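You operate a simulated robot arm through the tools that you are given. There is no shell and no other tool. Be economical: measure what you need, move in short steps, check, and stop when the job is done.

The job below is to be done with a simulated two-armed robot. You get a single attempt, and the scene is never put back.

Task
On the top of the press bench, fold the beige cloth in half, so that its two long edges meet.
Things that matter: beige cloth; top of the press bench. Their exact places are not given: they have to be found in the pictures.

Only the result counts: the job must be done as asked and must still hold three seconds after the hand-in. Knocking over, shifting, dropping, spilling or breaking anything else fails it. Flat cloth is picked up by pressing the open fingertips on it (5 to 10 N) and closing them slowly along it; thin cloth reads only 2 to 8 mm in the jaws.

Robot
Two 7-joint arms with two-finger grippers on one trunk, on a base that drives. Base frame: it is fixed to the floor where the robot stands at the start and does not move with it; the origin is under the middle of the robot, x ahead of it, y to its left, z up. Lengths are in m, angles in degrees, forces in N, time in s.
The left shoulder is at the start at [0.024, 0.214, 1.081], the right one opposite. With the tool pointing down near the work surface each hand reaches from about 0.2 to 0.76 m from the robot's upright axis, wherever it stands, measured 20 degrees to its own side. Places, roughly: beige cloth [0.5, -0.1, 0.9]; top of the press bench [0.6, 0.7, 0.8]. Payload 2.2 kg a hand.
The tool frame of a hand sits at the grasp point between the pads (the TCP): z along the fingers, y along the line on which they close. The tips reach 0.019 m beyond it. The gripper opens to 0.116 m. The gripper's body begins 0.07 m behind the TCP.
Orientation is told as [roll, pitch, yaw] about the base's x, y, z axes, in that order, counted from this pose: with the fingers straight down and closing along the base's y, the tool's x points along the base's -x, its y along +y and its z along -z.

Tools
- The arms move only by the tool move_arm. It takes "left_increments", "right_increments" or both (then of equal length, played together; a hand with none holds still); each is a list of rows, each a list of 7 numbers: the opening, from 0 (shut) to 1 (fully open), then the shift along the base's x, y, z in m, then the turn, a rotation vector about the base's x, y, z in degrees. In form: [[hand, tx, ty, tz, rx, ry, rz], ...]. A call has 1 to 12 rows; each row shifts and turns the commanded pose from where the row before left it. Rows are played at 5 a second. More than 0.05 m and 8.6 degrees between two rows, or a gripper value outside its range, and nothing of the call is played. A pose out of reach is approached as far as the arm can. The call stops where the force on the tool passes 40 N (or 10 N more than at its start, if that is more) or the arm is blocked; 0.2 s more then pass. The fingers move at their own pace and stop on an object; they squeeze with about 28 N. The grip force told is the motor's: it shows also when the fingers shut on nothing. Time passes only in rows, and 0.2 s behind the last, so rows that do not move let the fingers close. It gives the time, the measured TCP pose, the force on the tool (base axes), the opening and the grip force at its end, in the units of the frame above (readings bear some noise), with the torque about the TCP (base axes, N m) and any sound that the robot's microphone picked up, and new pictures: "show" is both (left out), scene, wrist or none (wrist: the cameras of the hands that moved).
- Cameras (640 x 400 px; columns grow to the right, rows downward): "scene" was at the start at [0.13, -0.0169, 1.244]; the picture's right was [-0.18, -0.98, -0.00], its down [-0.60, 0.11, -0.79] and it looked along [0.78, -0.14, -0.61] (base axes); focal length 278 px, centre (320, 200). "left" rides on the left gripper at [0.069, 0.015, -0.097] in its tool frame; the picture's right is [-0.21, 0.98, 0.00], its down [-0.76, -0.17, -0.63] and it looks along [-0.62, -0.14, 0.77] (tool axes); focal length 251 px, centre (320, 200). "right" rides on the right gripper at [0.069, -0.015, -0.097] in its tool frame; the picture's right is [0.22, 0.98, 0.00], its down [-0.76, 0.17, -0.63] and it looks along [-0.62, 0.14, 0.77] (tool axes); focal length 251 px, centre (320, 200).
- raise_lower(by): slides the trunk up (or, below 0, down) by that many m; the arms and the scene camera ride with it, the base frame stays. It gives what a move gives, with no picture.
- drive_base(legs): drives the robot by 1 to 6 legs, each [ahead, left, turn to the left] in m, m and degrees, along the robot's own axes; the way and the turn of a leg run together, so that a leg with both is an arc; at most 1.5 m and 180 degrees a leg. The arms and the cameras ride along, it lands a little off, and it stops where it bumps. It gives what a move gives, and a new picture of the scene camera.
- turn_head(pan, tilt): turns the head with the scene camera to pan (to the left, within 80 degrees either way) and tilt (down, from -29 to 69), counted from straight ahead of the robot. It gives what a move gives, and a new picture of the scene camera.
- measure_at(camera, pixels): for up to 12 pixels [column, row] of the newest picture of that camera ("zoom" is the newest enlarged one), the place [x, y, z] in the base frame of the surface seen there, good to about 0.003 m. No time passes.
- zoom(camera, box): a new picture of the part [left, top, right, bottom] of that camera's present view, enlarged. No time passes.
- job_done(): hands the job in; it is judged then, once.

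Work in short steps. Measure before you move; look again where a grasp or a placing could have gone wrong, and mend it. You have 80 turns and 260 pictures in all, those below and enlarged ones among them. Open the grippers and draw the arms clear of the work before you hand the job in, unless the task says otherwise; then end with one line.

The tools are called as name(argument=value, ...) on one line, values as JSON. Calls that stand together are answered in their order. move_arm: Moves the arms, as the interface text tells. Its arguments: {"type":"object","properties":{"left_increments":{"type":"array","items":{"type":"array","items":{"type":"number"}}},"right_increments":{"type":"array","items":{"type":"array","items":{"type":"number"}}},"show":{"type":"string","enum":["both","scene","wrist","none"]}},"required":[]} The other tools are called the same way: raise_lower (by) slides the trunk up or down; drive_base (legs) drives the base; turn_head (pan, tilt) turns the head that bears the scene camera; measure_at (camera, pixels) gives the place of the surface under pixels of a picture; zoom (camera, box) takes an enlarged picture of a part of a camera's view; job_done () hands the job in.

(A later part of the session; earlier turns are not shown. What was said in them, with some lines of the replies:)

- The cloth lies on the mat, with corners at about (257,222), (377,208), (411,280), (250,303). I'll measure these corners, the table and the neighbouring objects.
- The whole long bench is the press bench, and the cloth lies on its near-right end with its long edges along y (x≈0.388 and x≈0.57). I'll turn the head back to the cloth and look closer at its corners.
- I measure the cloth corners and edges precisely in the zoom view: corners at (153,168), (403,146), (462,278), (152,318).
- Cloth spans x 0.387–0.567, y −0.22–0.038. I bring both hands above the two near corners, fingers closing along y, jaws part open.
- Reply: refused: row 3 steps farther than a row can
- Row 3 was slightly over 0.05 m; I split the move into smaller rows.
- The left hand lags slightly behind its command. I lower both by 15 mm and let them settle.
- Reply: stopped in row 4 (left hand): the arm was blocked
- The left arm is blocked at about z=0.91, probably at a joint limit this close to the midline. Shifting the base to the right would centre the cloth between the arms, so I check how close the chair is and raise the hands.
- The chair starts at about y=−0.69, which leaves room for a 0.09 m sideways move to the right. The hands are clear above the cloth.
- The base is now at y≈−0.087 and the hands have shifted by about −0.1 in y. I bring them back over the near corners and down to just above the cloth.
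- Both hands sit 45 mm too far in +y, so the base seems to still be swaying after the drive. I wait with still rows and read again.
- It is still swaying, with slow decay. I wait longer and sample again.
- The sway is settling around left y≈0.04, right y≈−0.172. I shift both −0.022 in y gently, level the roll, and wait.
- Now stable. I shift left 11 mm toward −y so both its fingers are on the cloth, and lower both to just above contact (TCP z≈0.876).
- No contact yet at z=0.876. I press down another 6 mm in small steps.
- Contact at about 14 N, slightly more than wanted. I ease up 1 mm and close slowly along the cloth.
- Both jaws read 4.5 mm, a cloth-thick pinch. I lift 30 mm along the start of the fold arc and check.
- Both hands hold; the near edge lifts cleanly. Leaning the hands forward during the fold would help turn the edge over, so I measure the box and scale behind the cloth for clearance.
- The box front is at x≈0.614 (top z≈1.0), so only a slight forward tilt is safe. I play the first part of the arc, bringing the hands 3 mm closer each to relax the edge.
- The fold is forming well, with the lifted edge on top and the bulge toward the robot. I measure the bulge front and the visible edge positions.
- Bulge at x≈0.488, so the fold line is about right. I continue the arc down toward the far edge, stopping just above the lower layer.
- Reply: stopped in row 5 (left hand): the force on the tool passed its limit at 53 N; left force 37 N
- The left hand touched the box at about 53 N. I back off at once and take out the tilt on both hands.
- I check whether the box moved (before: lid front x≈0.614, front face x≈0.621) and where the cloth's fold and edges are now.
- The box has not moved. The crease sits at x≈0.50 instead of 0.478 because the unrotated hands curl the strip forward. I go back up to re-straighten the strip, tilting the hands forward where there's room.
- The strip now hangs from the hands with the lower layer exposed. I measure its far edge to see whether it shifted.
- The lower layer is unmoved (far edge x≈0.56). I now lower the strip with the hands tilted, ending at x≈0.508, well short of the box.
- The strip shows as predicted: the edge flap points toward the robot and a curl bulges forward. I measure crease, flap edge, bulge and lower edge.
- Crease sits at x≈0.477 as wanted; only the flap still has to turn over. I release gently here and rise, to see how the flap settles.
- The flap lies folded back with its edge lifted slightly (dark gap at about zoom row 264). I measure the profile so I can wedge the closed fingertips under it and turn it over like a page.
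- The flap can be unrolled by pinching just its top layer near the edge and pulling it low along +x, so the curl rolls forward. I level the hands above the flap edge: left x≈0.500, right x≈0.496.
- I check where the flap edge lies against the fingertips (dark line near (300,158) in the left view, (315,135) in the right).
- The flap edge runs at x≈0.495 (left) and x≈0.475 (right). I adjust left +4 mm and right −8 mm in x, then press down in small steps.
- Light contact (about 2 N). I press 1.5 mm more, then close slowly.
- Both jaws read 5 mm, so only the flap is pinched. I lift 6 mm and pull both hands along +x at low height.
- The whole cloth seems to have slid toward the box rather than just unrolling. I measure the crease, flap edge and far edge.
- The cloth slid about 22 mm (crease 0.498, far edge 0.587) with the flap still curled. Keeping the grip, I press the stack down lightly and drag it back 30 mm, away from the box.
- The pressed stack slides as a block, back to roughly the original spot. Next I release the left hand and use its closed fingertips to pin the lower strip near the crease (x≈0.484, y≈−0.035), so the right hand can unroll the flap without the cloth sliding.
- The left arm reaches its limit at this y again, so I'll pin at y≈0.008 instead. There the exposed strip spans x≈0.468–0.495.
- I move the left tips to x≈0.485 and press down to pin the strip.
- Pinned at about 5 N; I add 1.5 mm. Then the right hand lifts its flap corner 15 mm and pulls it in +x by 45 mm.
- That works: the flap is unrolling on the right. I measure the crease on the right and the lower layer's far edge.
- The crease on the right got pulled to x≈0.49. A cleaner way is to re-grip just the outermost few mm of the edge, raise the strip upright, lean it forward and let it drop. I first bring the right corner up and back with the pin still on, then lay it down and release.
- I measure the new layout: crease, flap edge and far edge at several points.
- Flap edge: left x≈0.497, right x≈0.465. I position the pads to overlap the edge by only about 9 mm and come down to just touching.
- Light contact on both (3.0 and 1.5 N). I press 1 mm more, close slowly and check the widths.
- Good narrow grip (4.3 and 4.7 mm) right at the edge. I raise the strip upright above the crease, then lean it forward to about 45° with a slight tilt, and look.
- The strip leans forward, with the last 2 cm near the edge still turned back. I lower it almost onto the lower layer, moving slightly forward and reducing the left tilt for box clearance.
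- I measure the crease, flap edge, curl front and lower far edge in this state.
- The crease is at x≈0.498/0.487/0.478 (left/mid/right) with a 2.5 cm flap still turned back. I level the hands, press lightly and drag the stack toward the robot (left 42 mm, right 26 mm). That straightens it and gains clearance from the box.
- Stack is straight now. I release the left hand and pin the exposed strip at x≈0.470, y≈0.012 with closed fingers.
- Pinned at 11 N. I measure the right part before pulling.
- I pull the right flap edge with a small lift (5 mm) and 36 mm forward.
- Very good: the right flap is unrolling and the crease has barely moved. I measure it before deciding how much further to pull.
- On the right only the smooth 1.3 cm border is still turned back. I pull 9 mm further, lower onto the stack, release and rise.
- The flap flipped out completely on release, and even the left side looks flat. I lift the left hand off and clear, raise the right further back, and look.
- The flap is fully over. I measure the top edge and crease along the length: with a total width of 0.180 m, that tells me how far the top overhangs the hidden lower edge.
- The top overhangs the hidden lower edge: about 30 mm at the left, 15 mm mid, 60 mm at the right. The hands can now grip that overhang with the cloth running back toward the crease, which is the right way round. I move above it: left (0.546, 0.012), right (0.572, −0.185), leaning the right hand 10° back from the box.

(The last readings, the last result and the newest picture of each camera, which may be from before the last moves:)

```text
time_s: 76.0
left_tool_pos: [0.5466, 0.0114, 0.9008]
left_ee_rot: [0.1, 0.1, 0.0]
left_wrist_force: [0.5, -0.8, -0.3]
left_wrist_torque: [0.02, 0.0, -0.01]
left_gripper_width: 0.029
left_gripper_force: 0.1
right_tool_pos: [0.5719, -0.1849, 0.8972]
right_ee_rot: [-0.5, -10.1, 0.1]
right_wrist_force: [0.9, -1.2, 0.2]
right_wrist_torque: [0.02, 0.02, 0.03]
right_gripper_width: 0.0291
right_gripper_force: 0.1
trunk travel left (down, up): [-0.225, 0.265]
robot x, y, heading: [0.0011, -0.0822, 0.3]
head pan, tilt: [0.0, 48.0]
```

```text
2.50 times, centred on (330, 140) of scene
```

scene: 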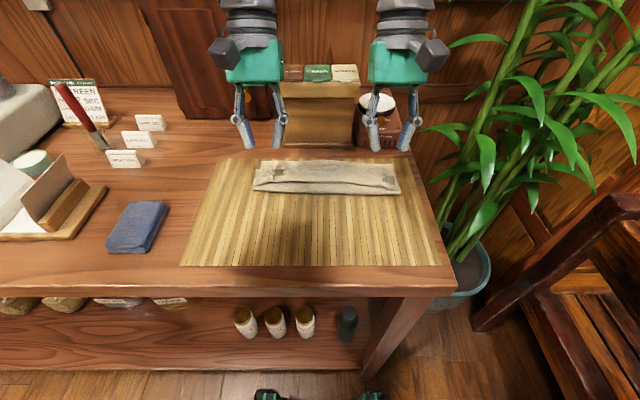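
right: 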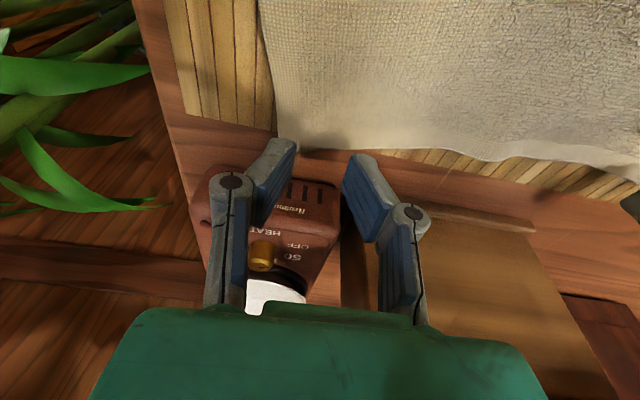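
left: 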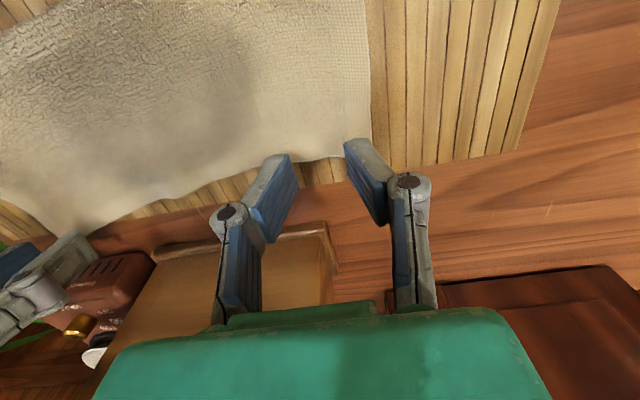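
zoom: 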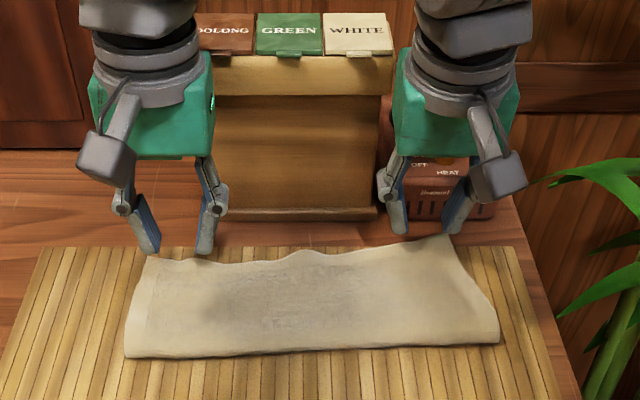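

I check the edge position right beneath the tips (left view around (330,155), right view around (330,148)).

measure_at(camera="left", pixels=[[320, 155], [320, 145], [335, 150], [300, 160], [360, 148]])

measure_at(camera="right", pixels=[[310, 145], [330, 145], [330, 138], [300, 142], [390, 147]])

```text
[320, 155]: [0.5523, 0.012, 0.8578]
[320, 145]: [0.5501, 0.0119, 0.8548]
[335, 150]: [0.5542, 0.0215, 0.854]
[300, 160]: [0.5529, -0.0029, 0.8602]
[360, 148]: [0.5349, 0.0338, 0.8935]
```

```text
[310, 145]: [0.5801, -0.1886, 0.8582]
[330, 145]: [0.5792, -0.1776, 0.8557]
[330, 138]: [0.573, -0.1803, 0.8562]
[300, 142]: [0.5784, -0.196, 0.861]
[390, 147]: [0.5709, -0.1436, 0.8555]
```

Pads overlap the edges well. I descend to contact.

move_arm(left_increments=[[0.25, 0, 0, -0.012, 0, 0, 0], [0.25, 0, 0, -0.01, 0, 0, 0], [0.25, 0, 0, -0.004, 0, 0, 0], [0.25, 0, 0, -0.002, 0, 0, 0], [0.25, 0, 0, 0, 0, 0, 0]], right_increments=[[0.25, 0, 0, -0.009, 0, 0, 0], [0.25, 0, 0, -0.008, 0, 0, 0], [0.25, 0, 0, -0.004, 0, 0, 0], [0.25, 0, 0, -0.002, 0, 0, 0], [0.25, 0, 0, 0, 0, 0, 0]], show="none")

```text
time_s: 77.2
left_tool_pos: [0.5472, 0.0117, 0.8735]
left_ee_rot: [0.1, -0.1, 0.0]
left_wrist_force: [-0.1, 0.6, 7.0]
left_wrist_torque: [0.0, -0.03, 0.0]
left_gripper_width: 0.0289
left_gripper_force: 0.1
right_tool_pos: [0.5712, -0.1853, 0.8758]
right_ee_rot: [-0.2, -10.2, 0.2]
right_wrist_force: [0.2, 0.1, 0.9]
right_wrist_torque: [0.01, -0.02, -0.04]
right_gripper_width: 0.0289
right_gripper_force: 0.0
trunk travel left (down, up): [-0.225, 0.265]
robot x, y, heading: [-0.0028, -0.0781, -0.0]
head pan, tilt: [0.0, 48.0]
```

Left presses 7 N; the right needs 2.5 mm more. Then I close both slowly.

move_arm(left_increments=[[0.25, 0, 0, 0, 0, 0, 0], [0.25, 0, 0, 0, 0, 0, 0], [0.2, 0, 0, 0, 0, 0, 0], [0.15, 0, 0, 0, 0, 0, 0], [0.1, 0, 0, 0, 0, 0, 0], [0.05, 0, 0, 0, 0, 0, 0], [0, 0, 0, 0, 0, 0, 0], [0, 0, 0, 0, 0, 0, 0], [0, 0, 0, 0.006, 0, 0, 0], [0, 0, 0, 0.006, 0, 0, 0]], right_increments=[[0.25, 0, 0, -0.0015, 0, 0, 0], [0.25, 0, 0, -0.001, 0, 0, 0], [0.2, 0, 0, 0, 0, 0, 0], [0.15, 0, 0, 0, 0, 0, 0], [0.1, 0, 0, 0, 0, 0, 0], [0.05, 0, 0, 0, 0, 0, 0], [0, 0, 0, 0, 0, 0, 0], [0, 0, 0, 0, 0, 0, 0], [0, 0, 0, 0.006, 0, 0, 0], [0, 0, 0, 0.006, 0, 0, 0]], show="wrist")

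zoom(camera="scene", box=[220, 80, 440, 220])

```text
time_s: 79.4
left_tool_pos: [0.5457, 0.0114, 0.8846]
left_ee_rot: [0.2, 0.1, 0.1]
left_wrist_force: [0.6, -4.9, -0.9]
left_wrist_torque: [-0.11, -0.01, 0.03]
left_gripper_width: 0.0044
left_gripper_force: 28.1
right_tool_pos: [0.572, -0.1846, 0.8856]
right_ee_rot: [-0.4, -10.1, 0.2]
right_wrist_force: [-0.1, 5.0, 0.0]
right_wrist_torque: [0.09, 0.0, 0.0]
right_gripper_width: 0.0044
right_gripper_force: 27.9
trunk travel left (down, up): [-0.225, 0.265]
robot x, y, heading: [0.0012, -0.0775, -0.0]
head pan, tilt: [0.0, 48.0]
```

right: 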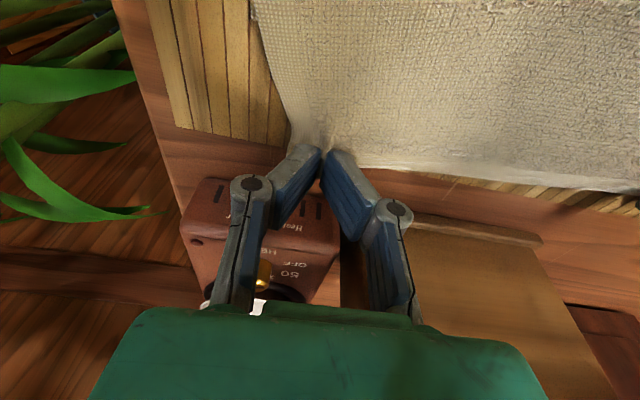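
left: 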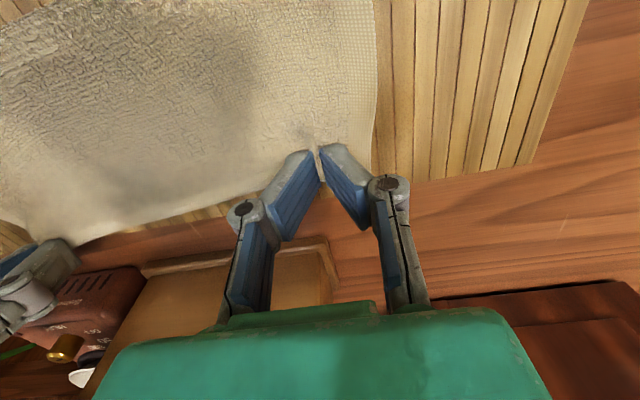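

```text
2.86 times, centred on (330, 150) of scene
```

zoom: 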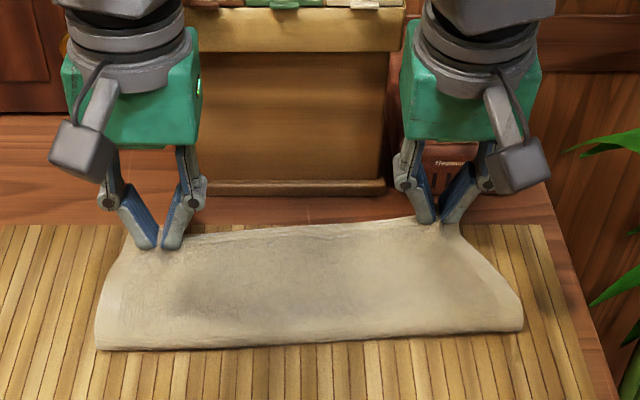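

Both overhang corners are held (4.4 mm). I lift the top layer partway back to expose the lower layer's edge and measure it.

move_arm(left_increments=[[0, -0.004, 0, 0.012, 0, 0, 0], [0, -0.008, 0, 0.012, 0, 0, 0], [0, -0.01, 0, 0.01, 0, 0, 0], [0, -0.012, 0, 0.01, 0, 0, 0], [0, -0.012, 0, 0.006, 0, 0, 0], [0, 0, 0, 0, 0, 0, 0]], right_increments=[[0, -0.006, 0.003, 0.014, 0, 2, 0], [0, -0.011, 0, 0.014, 0, 2, 0], [0, -0.014, 0, 0.012, 0, 2, 0], [0, -0.015, 0, 0.011, 0, 2, 0], [0, -0.016, 0, 0.008, 0, 2, 0], [0, 0, 0, 0, 0, 0, 0]], show="wrist")

zoom(camera="scene", box=[220, 80, 440, 220])

```text
time_s: 80.8
left_tool_pos: [0.5003, 0.011, 0.9345]
left_ee_rot: [0.2, 0.1, 0.0]
left_wrist_force: [-0.1, -2.5, 0.6]
left_wrist_torque: [-0.06, 0.02, -0.02]
left_gripper_width: 0.0043
left_gripper_force: 27.5
right_tool_pos: [0.5117, -0.1824, 0.9449]
right_ee_rot: [-0.2, 0.0, 0.2]
right_wrist_force: [0.6, 2.7, 0.2]
right_wrist_torque: [0.04, 0.0, -0.03]
right_gripper_width: 0.0044
right_gripper_force: 28.2
trunk travel left (down, up): [-0.225, 0.265]
robot x, y, heading: [0.0011, -0.0809, -0.0]
head pan, tilt: [0.0, 48.0]
```

right: 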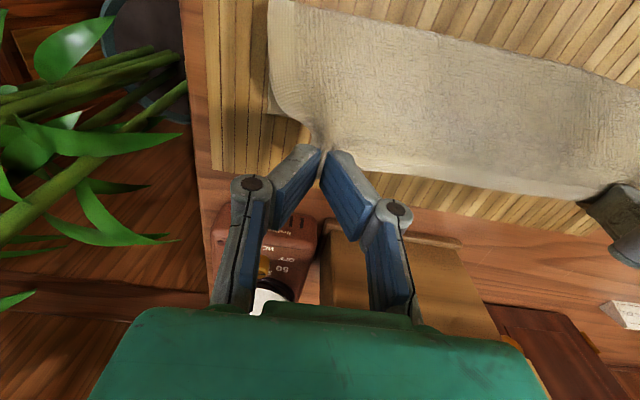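
left: 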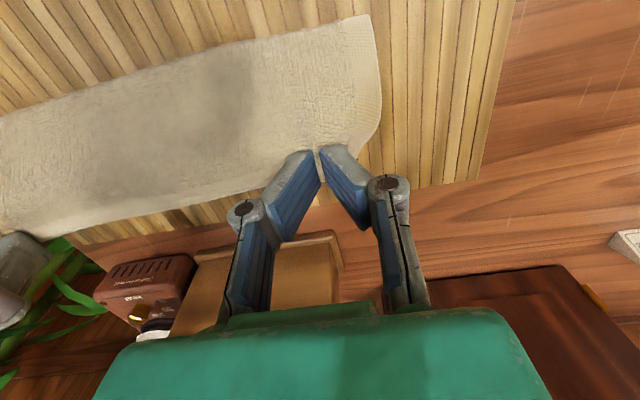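

```text
2.86 times, centred on (330, 150) of scene
```

zoom: 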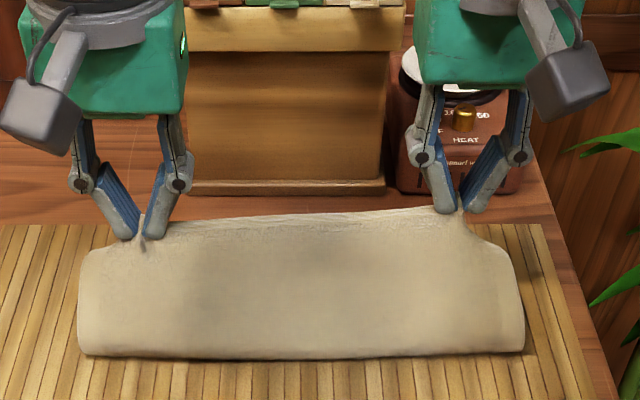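

The lower edge is still hidden, so I move the hands further back until it shows.

move_arm(left_increments=[[0, -0.014, 0, 0.004, 0, 0, 0], [0, -0.014, 0, 0.002, 0, 0, 0], [0, -0.014, 0, 0, 0, 0, 0], [0, -0.014, 0, -0.002, 0, 0, 0], [0, 0, 0, 0, 0, 0, 0]], right_increments=[[0, -0.016, 0, 0.006, 0, 0, 0], [0, -0.016, 0, 0.004, 0, 0, 0], [0, -0.017, 0, 0, 0, 0, 0], [0, -0.017, 0, -0.003, 0, 0, 0], [0, 0, 0, 0, 0, 0, 0]], show="wrist")

zoom(camera="scene", box=[220, 80, 440, 220])

```text
time_s: 82.0
left_tool_pos: [0.4459, 0.0111, 0.937]
left_ee_rot: [0.1, 0.0, 0.0]
left_wrist_force: [0.7, -2.6, 0.2]
left_wrist_torque: [-0.06, 0.0, -0.01]
left_gripper_width: 0.0042
left_gripper_force: 28.1
right_tool_pos: [0.4434, -0.1822, 0.9507]
right_ee_rot: [-0.3, -0.1, 0.2]
right_wrist_force: [0.0, 3.5, -0.2]
right_wrist_torque: [0.09, 0.02, -0.04]
right_gripper_width: 0.0044
right_gripper_force: 27.7
trunk travel left (down, up): [-0.225, 0.265]
robot x, y, heading: [0.0002, -0.0799, 0.2]
head pan, tilt: [0.0, 48.0]
```

right: 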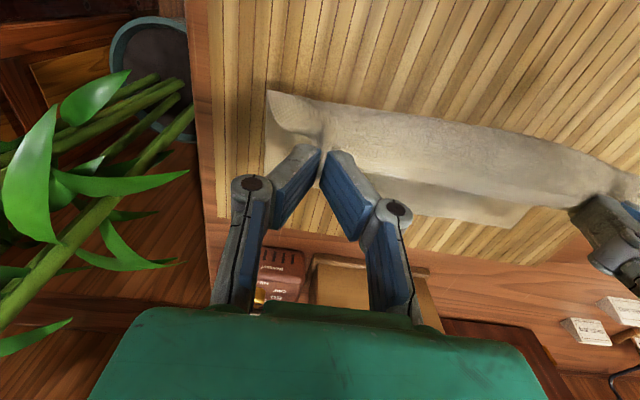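
left: 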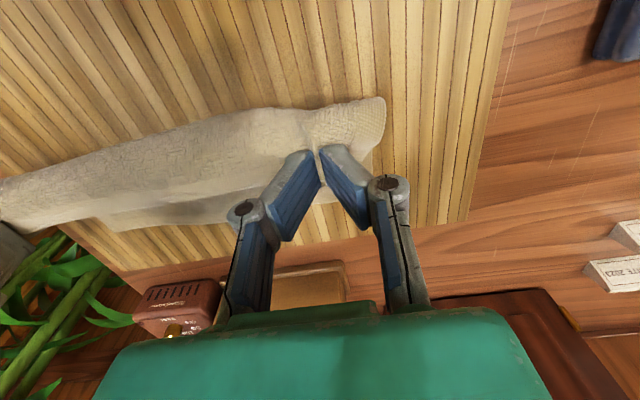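

```text
2.86 times, centred on (330, 150) of scene
```

zoom: 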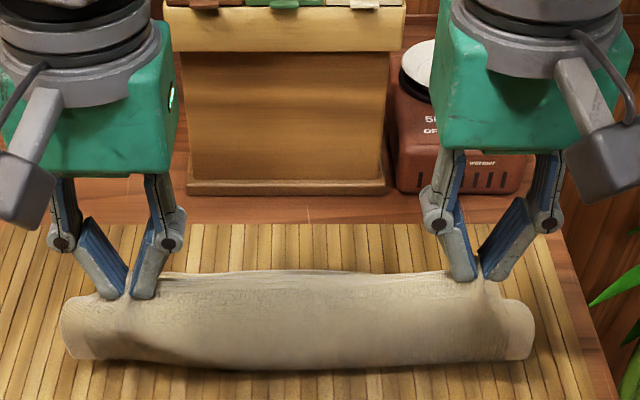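

The lower edge now shows: left view from (120,228) to (220,222), right view from (420,212) to (505,225). I measure it.

measure_at(camera="left", pixels=[[115, 228], [150, 226], [200, 222], [225, 218], [330, 200]])

measure_at(camera="right", pixels=[[505, 225], [460, 217], [425, 210], [330, 195], [300, 190]])

measure_at(camera="zoom", pixels=[[75, 355], [300, 368], [520, 358], [300, 278], [300, 300], [300, 340]])

```text
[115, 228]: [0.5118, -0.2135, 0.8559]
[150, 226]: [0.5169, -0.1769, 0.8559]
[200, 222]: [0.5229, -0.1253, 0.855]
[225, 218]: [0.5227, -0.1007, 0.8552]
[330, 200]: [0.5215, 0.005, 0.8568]
```

```text
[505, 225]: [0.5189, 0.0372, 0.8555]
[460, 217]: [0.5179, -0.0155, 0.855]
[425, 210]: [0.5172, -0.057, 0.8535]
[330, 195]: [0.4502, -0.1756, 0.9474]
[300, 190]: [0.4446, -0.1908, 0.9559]
```

```text
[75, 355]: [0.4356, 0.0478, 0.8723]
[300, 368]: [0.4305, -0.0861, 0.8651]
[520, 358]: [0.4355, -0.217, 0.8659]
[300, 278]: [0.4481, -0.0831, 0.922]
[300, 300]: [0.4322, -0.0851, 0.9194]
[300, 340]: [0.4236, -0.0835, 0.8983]
```

The lower edge lies at x≈0.519–0.523 (0.513 at the far right), so the crease should be at about 0.430. I lay the top edge back along a matching arc so it ends at x≈0.52.

move_arm(left_increments=[[0, 0.012, 0, 0.001, 0, 0, 0], [0, 0.012, 0, 0, 0, 0, 0], [0, 0.01, 0, -0.006, 0, 0, 0], [0, 0.01, 0, -0.007, 0, 0, 0], [0, 0.007, 0, -0.008, 0, 0, 0], [0, 0.006, 0, -0.009, 0, 0, 0], [0, 0.005, 0, -0.009, 0, 0, 0], [0, 0.003, 0, -0.009, 0, 0, 0], [0, 0.002, 0, -0.006, 0, 0, 0], [0, 0, 0, 0, 0, 0, 0]], right_increments=[[0, 0.013, 0, -0.004, 0, 0, 0], [0, 0.012, 0, -0.006, 0, 0, 0], [0, 0.01, 0, -0.008, 0, 0, 0], [0, 0.009, 0, -0.008, 0, 0, 0], [0, 0.007, 0, -0.008, 0, 0, 0], [0, 0.006, 0, -0.009, 0, 0, 0], [0, 0.005, 0, -0.009, 0, 0, 0], [0, 0.003, 0, -0.009, 0, 0, 0], [0, 0.002, 0, -0.006, 0, 0, 0], [0, 0, 0, 0, 0, 0, 0]], show="wrist")

zoom(camera="scene", box=[220, 80, 440, 220])

```text
time_s: 84.2
left_tool_pos: [0.511, 0.011, 0.8855]
left_ee_rot: [0.2, 0.1, 0.0]
left_wrist_force: [0.1, -2.4, -0.5]
left_wrist_torque: [-0.05, -0.01, 0.0]
left_gripper_width: 0.004
left_gripper_force: 27.8
right_tool_pos: [0.5117, -0.1817, 0.8844]
right_ee_rot: [-0.2, -0.2, 0.3]
right_wrist_force: [-0.3, 1.6, 1.0]
right_wrist_torque: [0.07, 0.0, -0.03]
right_gripper_width: 0.0045
right_gripper_force: 28.5
trunk travel left (down, up): [-0.225, 0.265]
robot x, y, heading: [-0.0, -0.0797, 0.0]
head pan, tilt: [0.0, 48.0]
```

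right: 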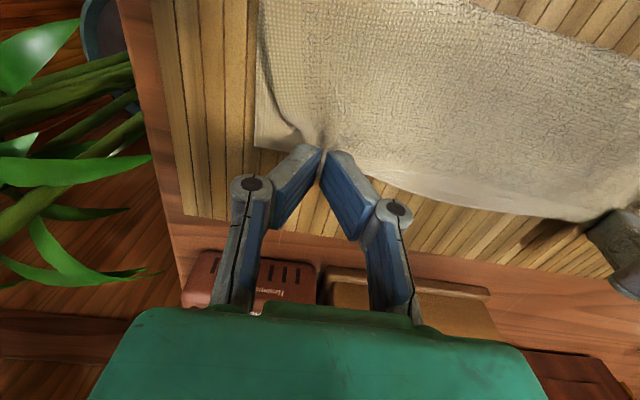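
left: 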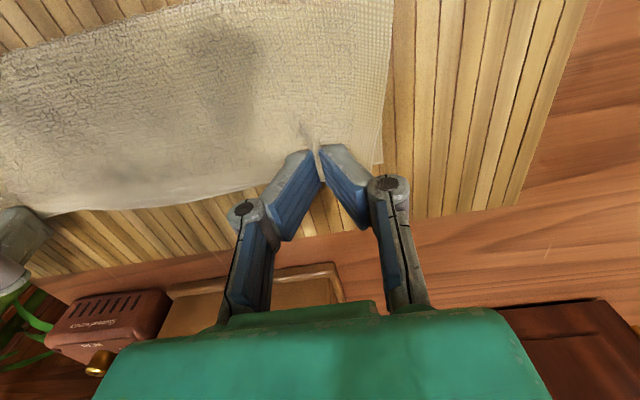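

```text
2.86 times, centred on (330, 150) of scene
```

zoom: 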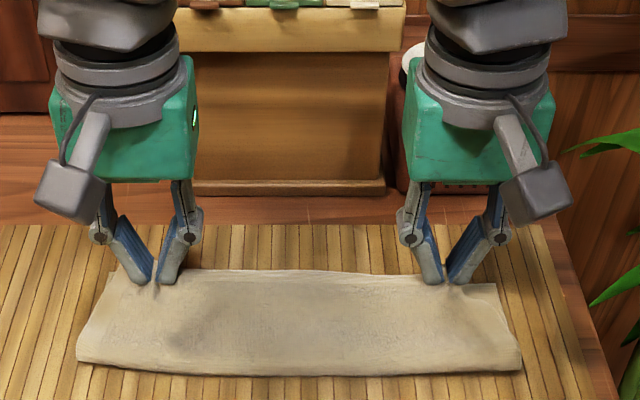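

This looks very good. I measure the crease and both visible far edges before releasing.

measure_at(camera="zoom", pixels=[[85, 358], [200, 371], [300, 375], [420, 374], [515, 368], [230, 274], [300, 274], [380, 278], [495, 286], [300, 350]])

zoom(camera="right", box=[230, 80, 640, 280])

zoom(camera="left", box=[20, 80, 420, 260])

```text
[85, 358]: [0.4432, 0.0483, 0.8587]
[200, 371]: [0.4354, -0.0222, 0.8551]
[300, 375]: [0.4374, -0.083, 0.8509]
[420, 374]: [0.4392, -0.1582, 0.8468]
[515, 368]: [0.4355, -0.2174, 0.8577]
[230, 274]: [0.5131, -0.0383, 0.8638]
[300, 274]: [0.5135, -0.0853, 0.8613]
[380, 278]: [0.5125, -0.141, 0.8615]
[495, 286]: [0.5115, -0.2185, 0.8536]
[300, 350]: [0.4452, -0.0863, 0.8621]
```

```text
1.56 times, centred on (435, 180) of right
```

zoom: 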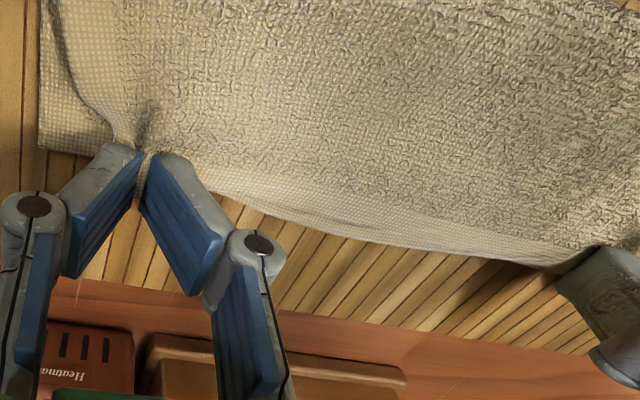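

```text
1.60 times, centred on (220, 170) of left
```

zoom: 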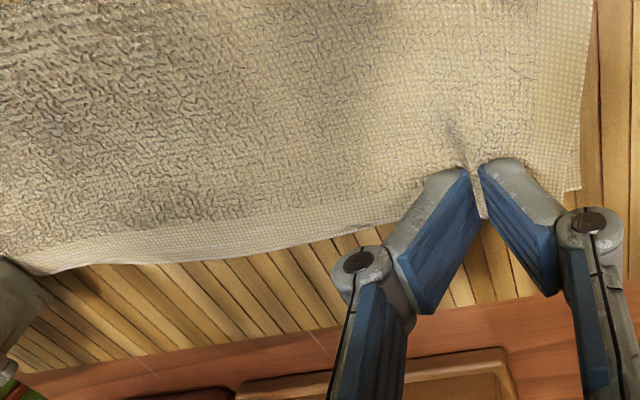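

The top edge (x≈0.518) lies on the lower edge within a few mm. I lower to light contact, open slowly to spread the pinched spots, then rise straight up.

move_arm(left_increments=[[0, 0.003, 0, -0.004, 0, 0, 0], [0, 0, 0, -0.003, 0, 0, 0], [0.05, 0, 0, 0, 0, 0, 0], [0.12, 0, 0, 0, 0, 0, 0], [0.2, 0, 0, 0, 0, 0, 0], [0.25, 0, 0, 0, 0, 0, 0], [0.25, 0, 0, 0.01, 0, 0, 0], [0.25, 0, 0, 0.03, 0, 0, 0], [0.25, 0, 0, 0.04, 0, 0, 0], [0.25, -0.02, 0, 0.04, 0, 0, 0], [0.25, -0.04, 0.02, 0, 0, 0, 0], [0.25, -0.04, 0.02, 0, 0, 0, 0]], right_increments=[[0, 0, 0, -0.004, 0, 0, 0], [0, 0, 0, -0.003, 0, 0, 0], [0.05, 0, 0, 0, 0, 0, 0], [0.12, 0, 0, 0, 0, 0, 0], [0.2, 0, 0, 0, 0, 0, 0], [0.25, 0, 0, 0, 0, 0, 0], [0.25, 0, 0, 0.01, 0, 0, 0], [0.25, 0, 0, 0.03, 0, 0, 0], [0.25, 0, 0, 0.04, 0, 0, 0], [0.25, -0.02, 0, 0.04, 0, 0, 0], [0.25, -0.04, -0.02, 0, 0, 0, 0], [0.25, -0.04, -0.02, 0, 0, 0, 0]])

zoom(camera="scene", box=[220, 80, 440, 220])

```text
time_s: 86.8
left_tool_pos: [0.4124, 0.0508, 1.0004]
left_ee_rot: [0.3, -0.1, 0.0]
left_wrist_force: [-0.9, -0.3, 0.9]
left_wrist_torque: [0.02, -0.02, -0.02]
left_gripper_width: 0.0289
left_gripper_force: 0.2
right_tool_pos: [0.4077, -0.2226, 1.0006]
right_ee_rot: [-0.3, -0.2, 0.2]
right_wrist_force: [-0.2, 0.2, 0.8]
right_wrist_torque: [-0.02, -0.03, 0.0]
right_gripper_width: 0.0291
right_gripper_force: 0.0
trunk travel left (down, up): [-0.225, 0.265]
robot x, y, heading: [0.0016, -0.0785, -0.0]
head pan, tilt: [0.0, 48.0]
```

scene: 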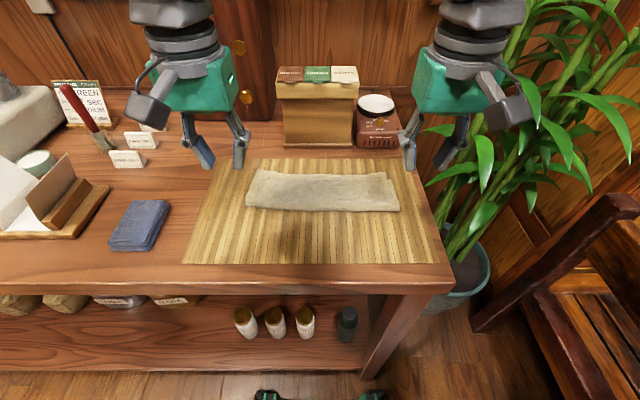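
right: 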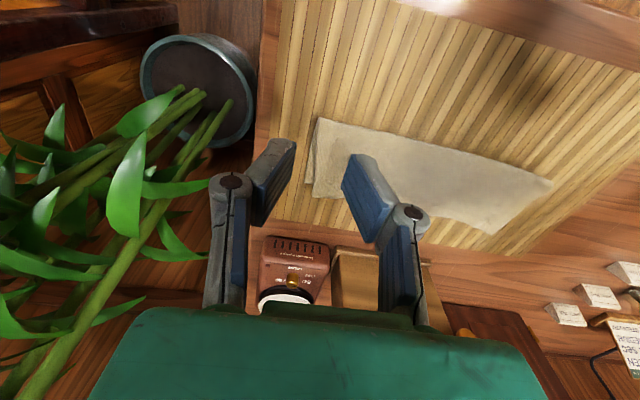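
left: 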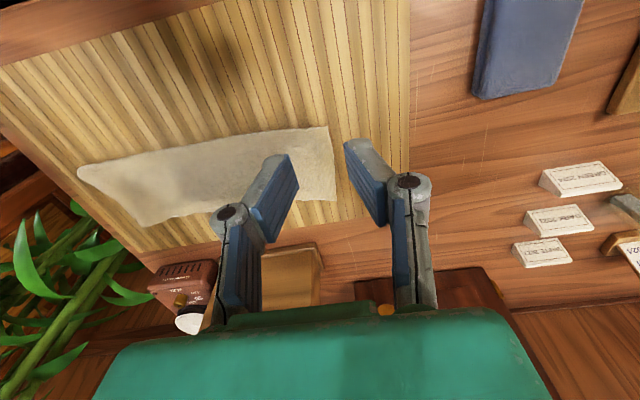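

```text
2.86 times, centred on (330, 150) of scene
```

zoom: 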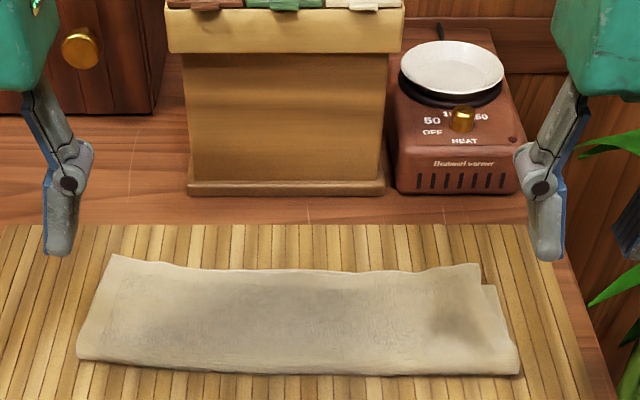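

The fold lies flat. I measure the top and lower corners, especially at the right where a small offset shows ((480,266) against (496,286)).

measure_at(camera="zoom", pixels=[[112, 257], [180, 266], [260, 271], [340, 273], [420, 271], [478, 267], [494, 288], [82, 357], [300, 373], [515, 370], [487, 280], [400, 374]])

zoom(camera="left", box=[60, 110, 360, 250])

zoom(camera="right", box=[290, 100, 570, 250])

```text
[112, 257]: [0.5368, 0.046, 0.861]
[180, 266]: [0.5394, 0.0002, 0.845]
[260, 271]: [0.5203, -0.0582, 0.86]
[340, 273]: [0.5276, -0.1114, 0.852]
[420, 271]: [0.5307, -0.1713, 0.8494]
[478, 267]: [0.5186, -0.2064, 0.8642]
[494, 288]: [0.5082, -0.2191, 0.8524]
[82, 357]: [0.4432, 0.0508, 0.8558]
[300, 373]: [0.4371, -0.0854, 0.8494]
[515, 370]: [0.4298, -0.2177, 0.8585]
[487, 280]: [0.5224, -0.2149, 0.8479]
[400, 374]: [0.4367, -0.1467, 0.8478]
```

```text
2.13 times, centred on (210, 180) of left
```

zoom: 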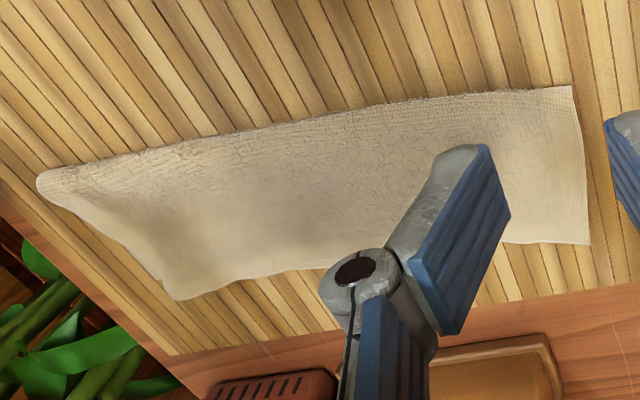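

```text
2.29 times, centred on (430, 175) of right
```

zoom: 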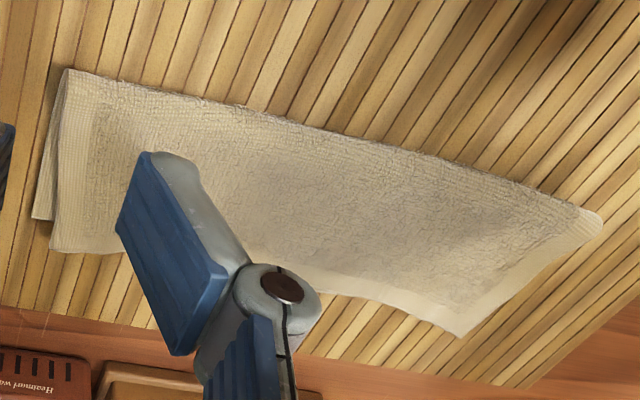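

The edges now meet: mid-length within about 3 mm and at the corners within about 15–18 mm, with the fold line straight at x≈0.43–0.44. I open the grippers and draw both arms well clear.

move_arm(left_increments=[[0.4, -0.02, 0.03, 0.03, 0, 0, 0], [0.7, -0.02, 0.03, 0.03, 0, 0, 0], [1, -0.02, 0.03, 0.02, 0, 0, 0], [1, 0, 0.02, 0, 0, 0, 0], [1, 0, 0, 0, 0, 0, 0], [1, 0, 0, 0, 0, 0, 0]], right_increments=[[0.4, -0.02, -0.02, 0.03, 0, 0, 0], [0.7, -0.02, -0.03, 0.03, 0, 0, 0], [1, -0.02, -0.03, 0.02, 0, 0, 0], [1, 0, 0, 0, 0, 0, 0], [1, 0, 0, 0, 0, 0, 0], [1, 0, 0, 0, 0, 0, 0]], show="scene")

zoom(camera="scene", box=[220, 120, 440, 230])

```text
time_s: 88.2
left_tool_pos: [0.3543, 0.1626, 1.0777]
left_ee_rot: [0.2, 0.1, -0.1]
left_wrist_force: [0.0, -1.1, -0.4]
left_wrist_torque: [-0.04, 0.0, 0.02]
left_gripper_width: 0.116
left_gripper_force: 0.0
right_tool_pos: [0.3513, -0.3014, 1.0775]
right_ee_rot: [-0.3, -0.3, 0.2]
right_wrist_force: [-0.3, 0.5, 0.9]
right_wrist_torque: [0.01, 0.01, -0.02]
right_gripper_width: 0.1161
right_gripper_force: 0.1
trunk travel left (down, up): [-0.225, 0.265]
robot x, y, heading: [-0.0018, -0.0772, -0.2]
head pan, tilt: [0.0, 48.0]
```

scene: 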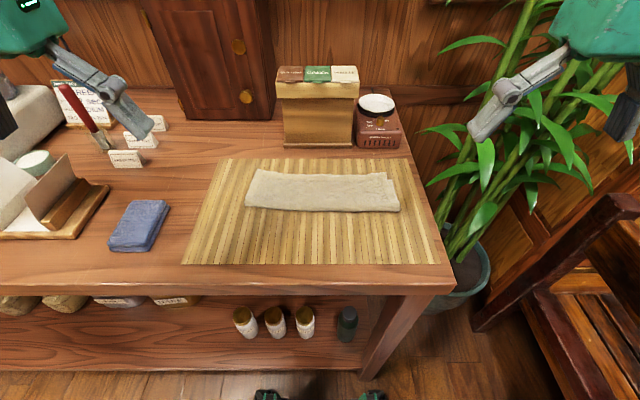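

```text
2.91 times, centred on (330, 175) of scene
```

zoom: 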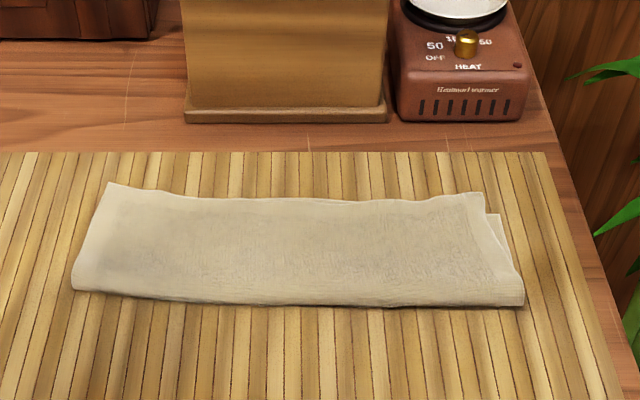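

The cloth is folded flat in half on the bench, nothing else has moved, and the arms are clear. I hand in.

job_done()

```text
The job is handed in.
```

The beige cloth is folded in half lengthwise on the bench and handed in: its long edges meet within about 3 mm mid-length and roughly 18 mm at the corners. The left hand bumped the box behind the cloth once, but measurements showed no shift.
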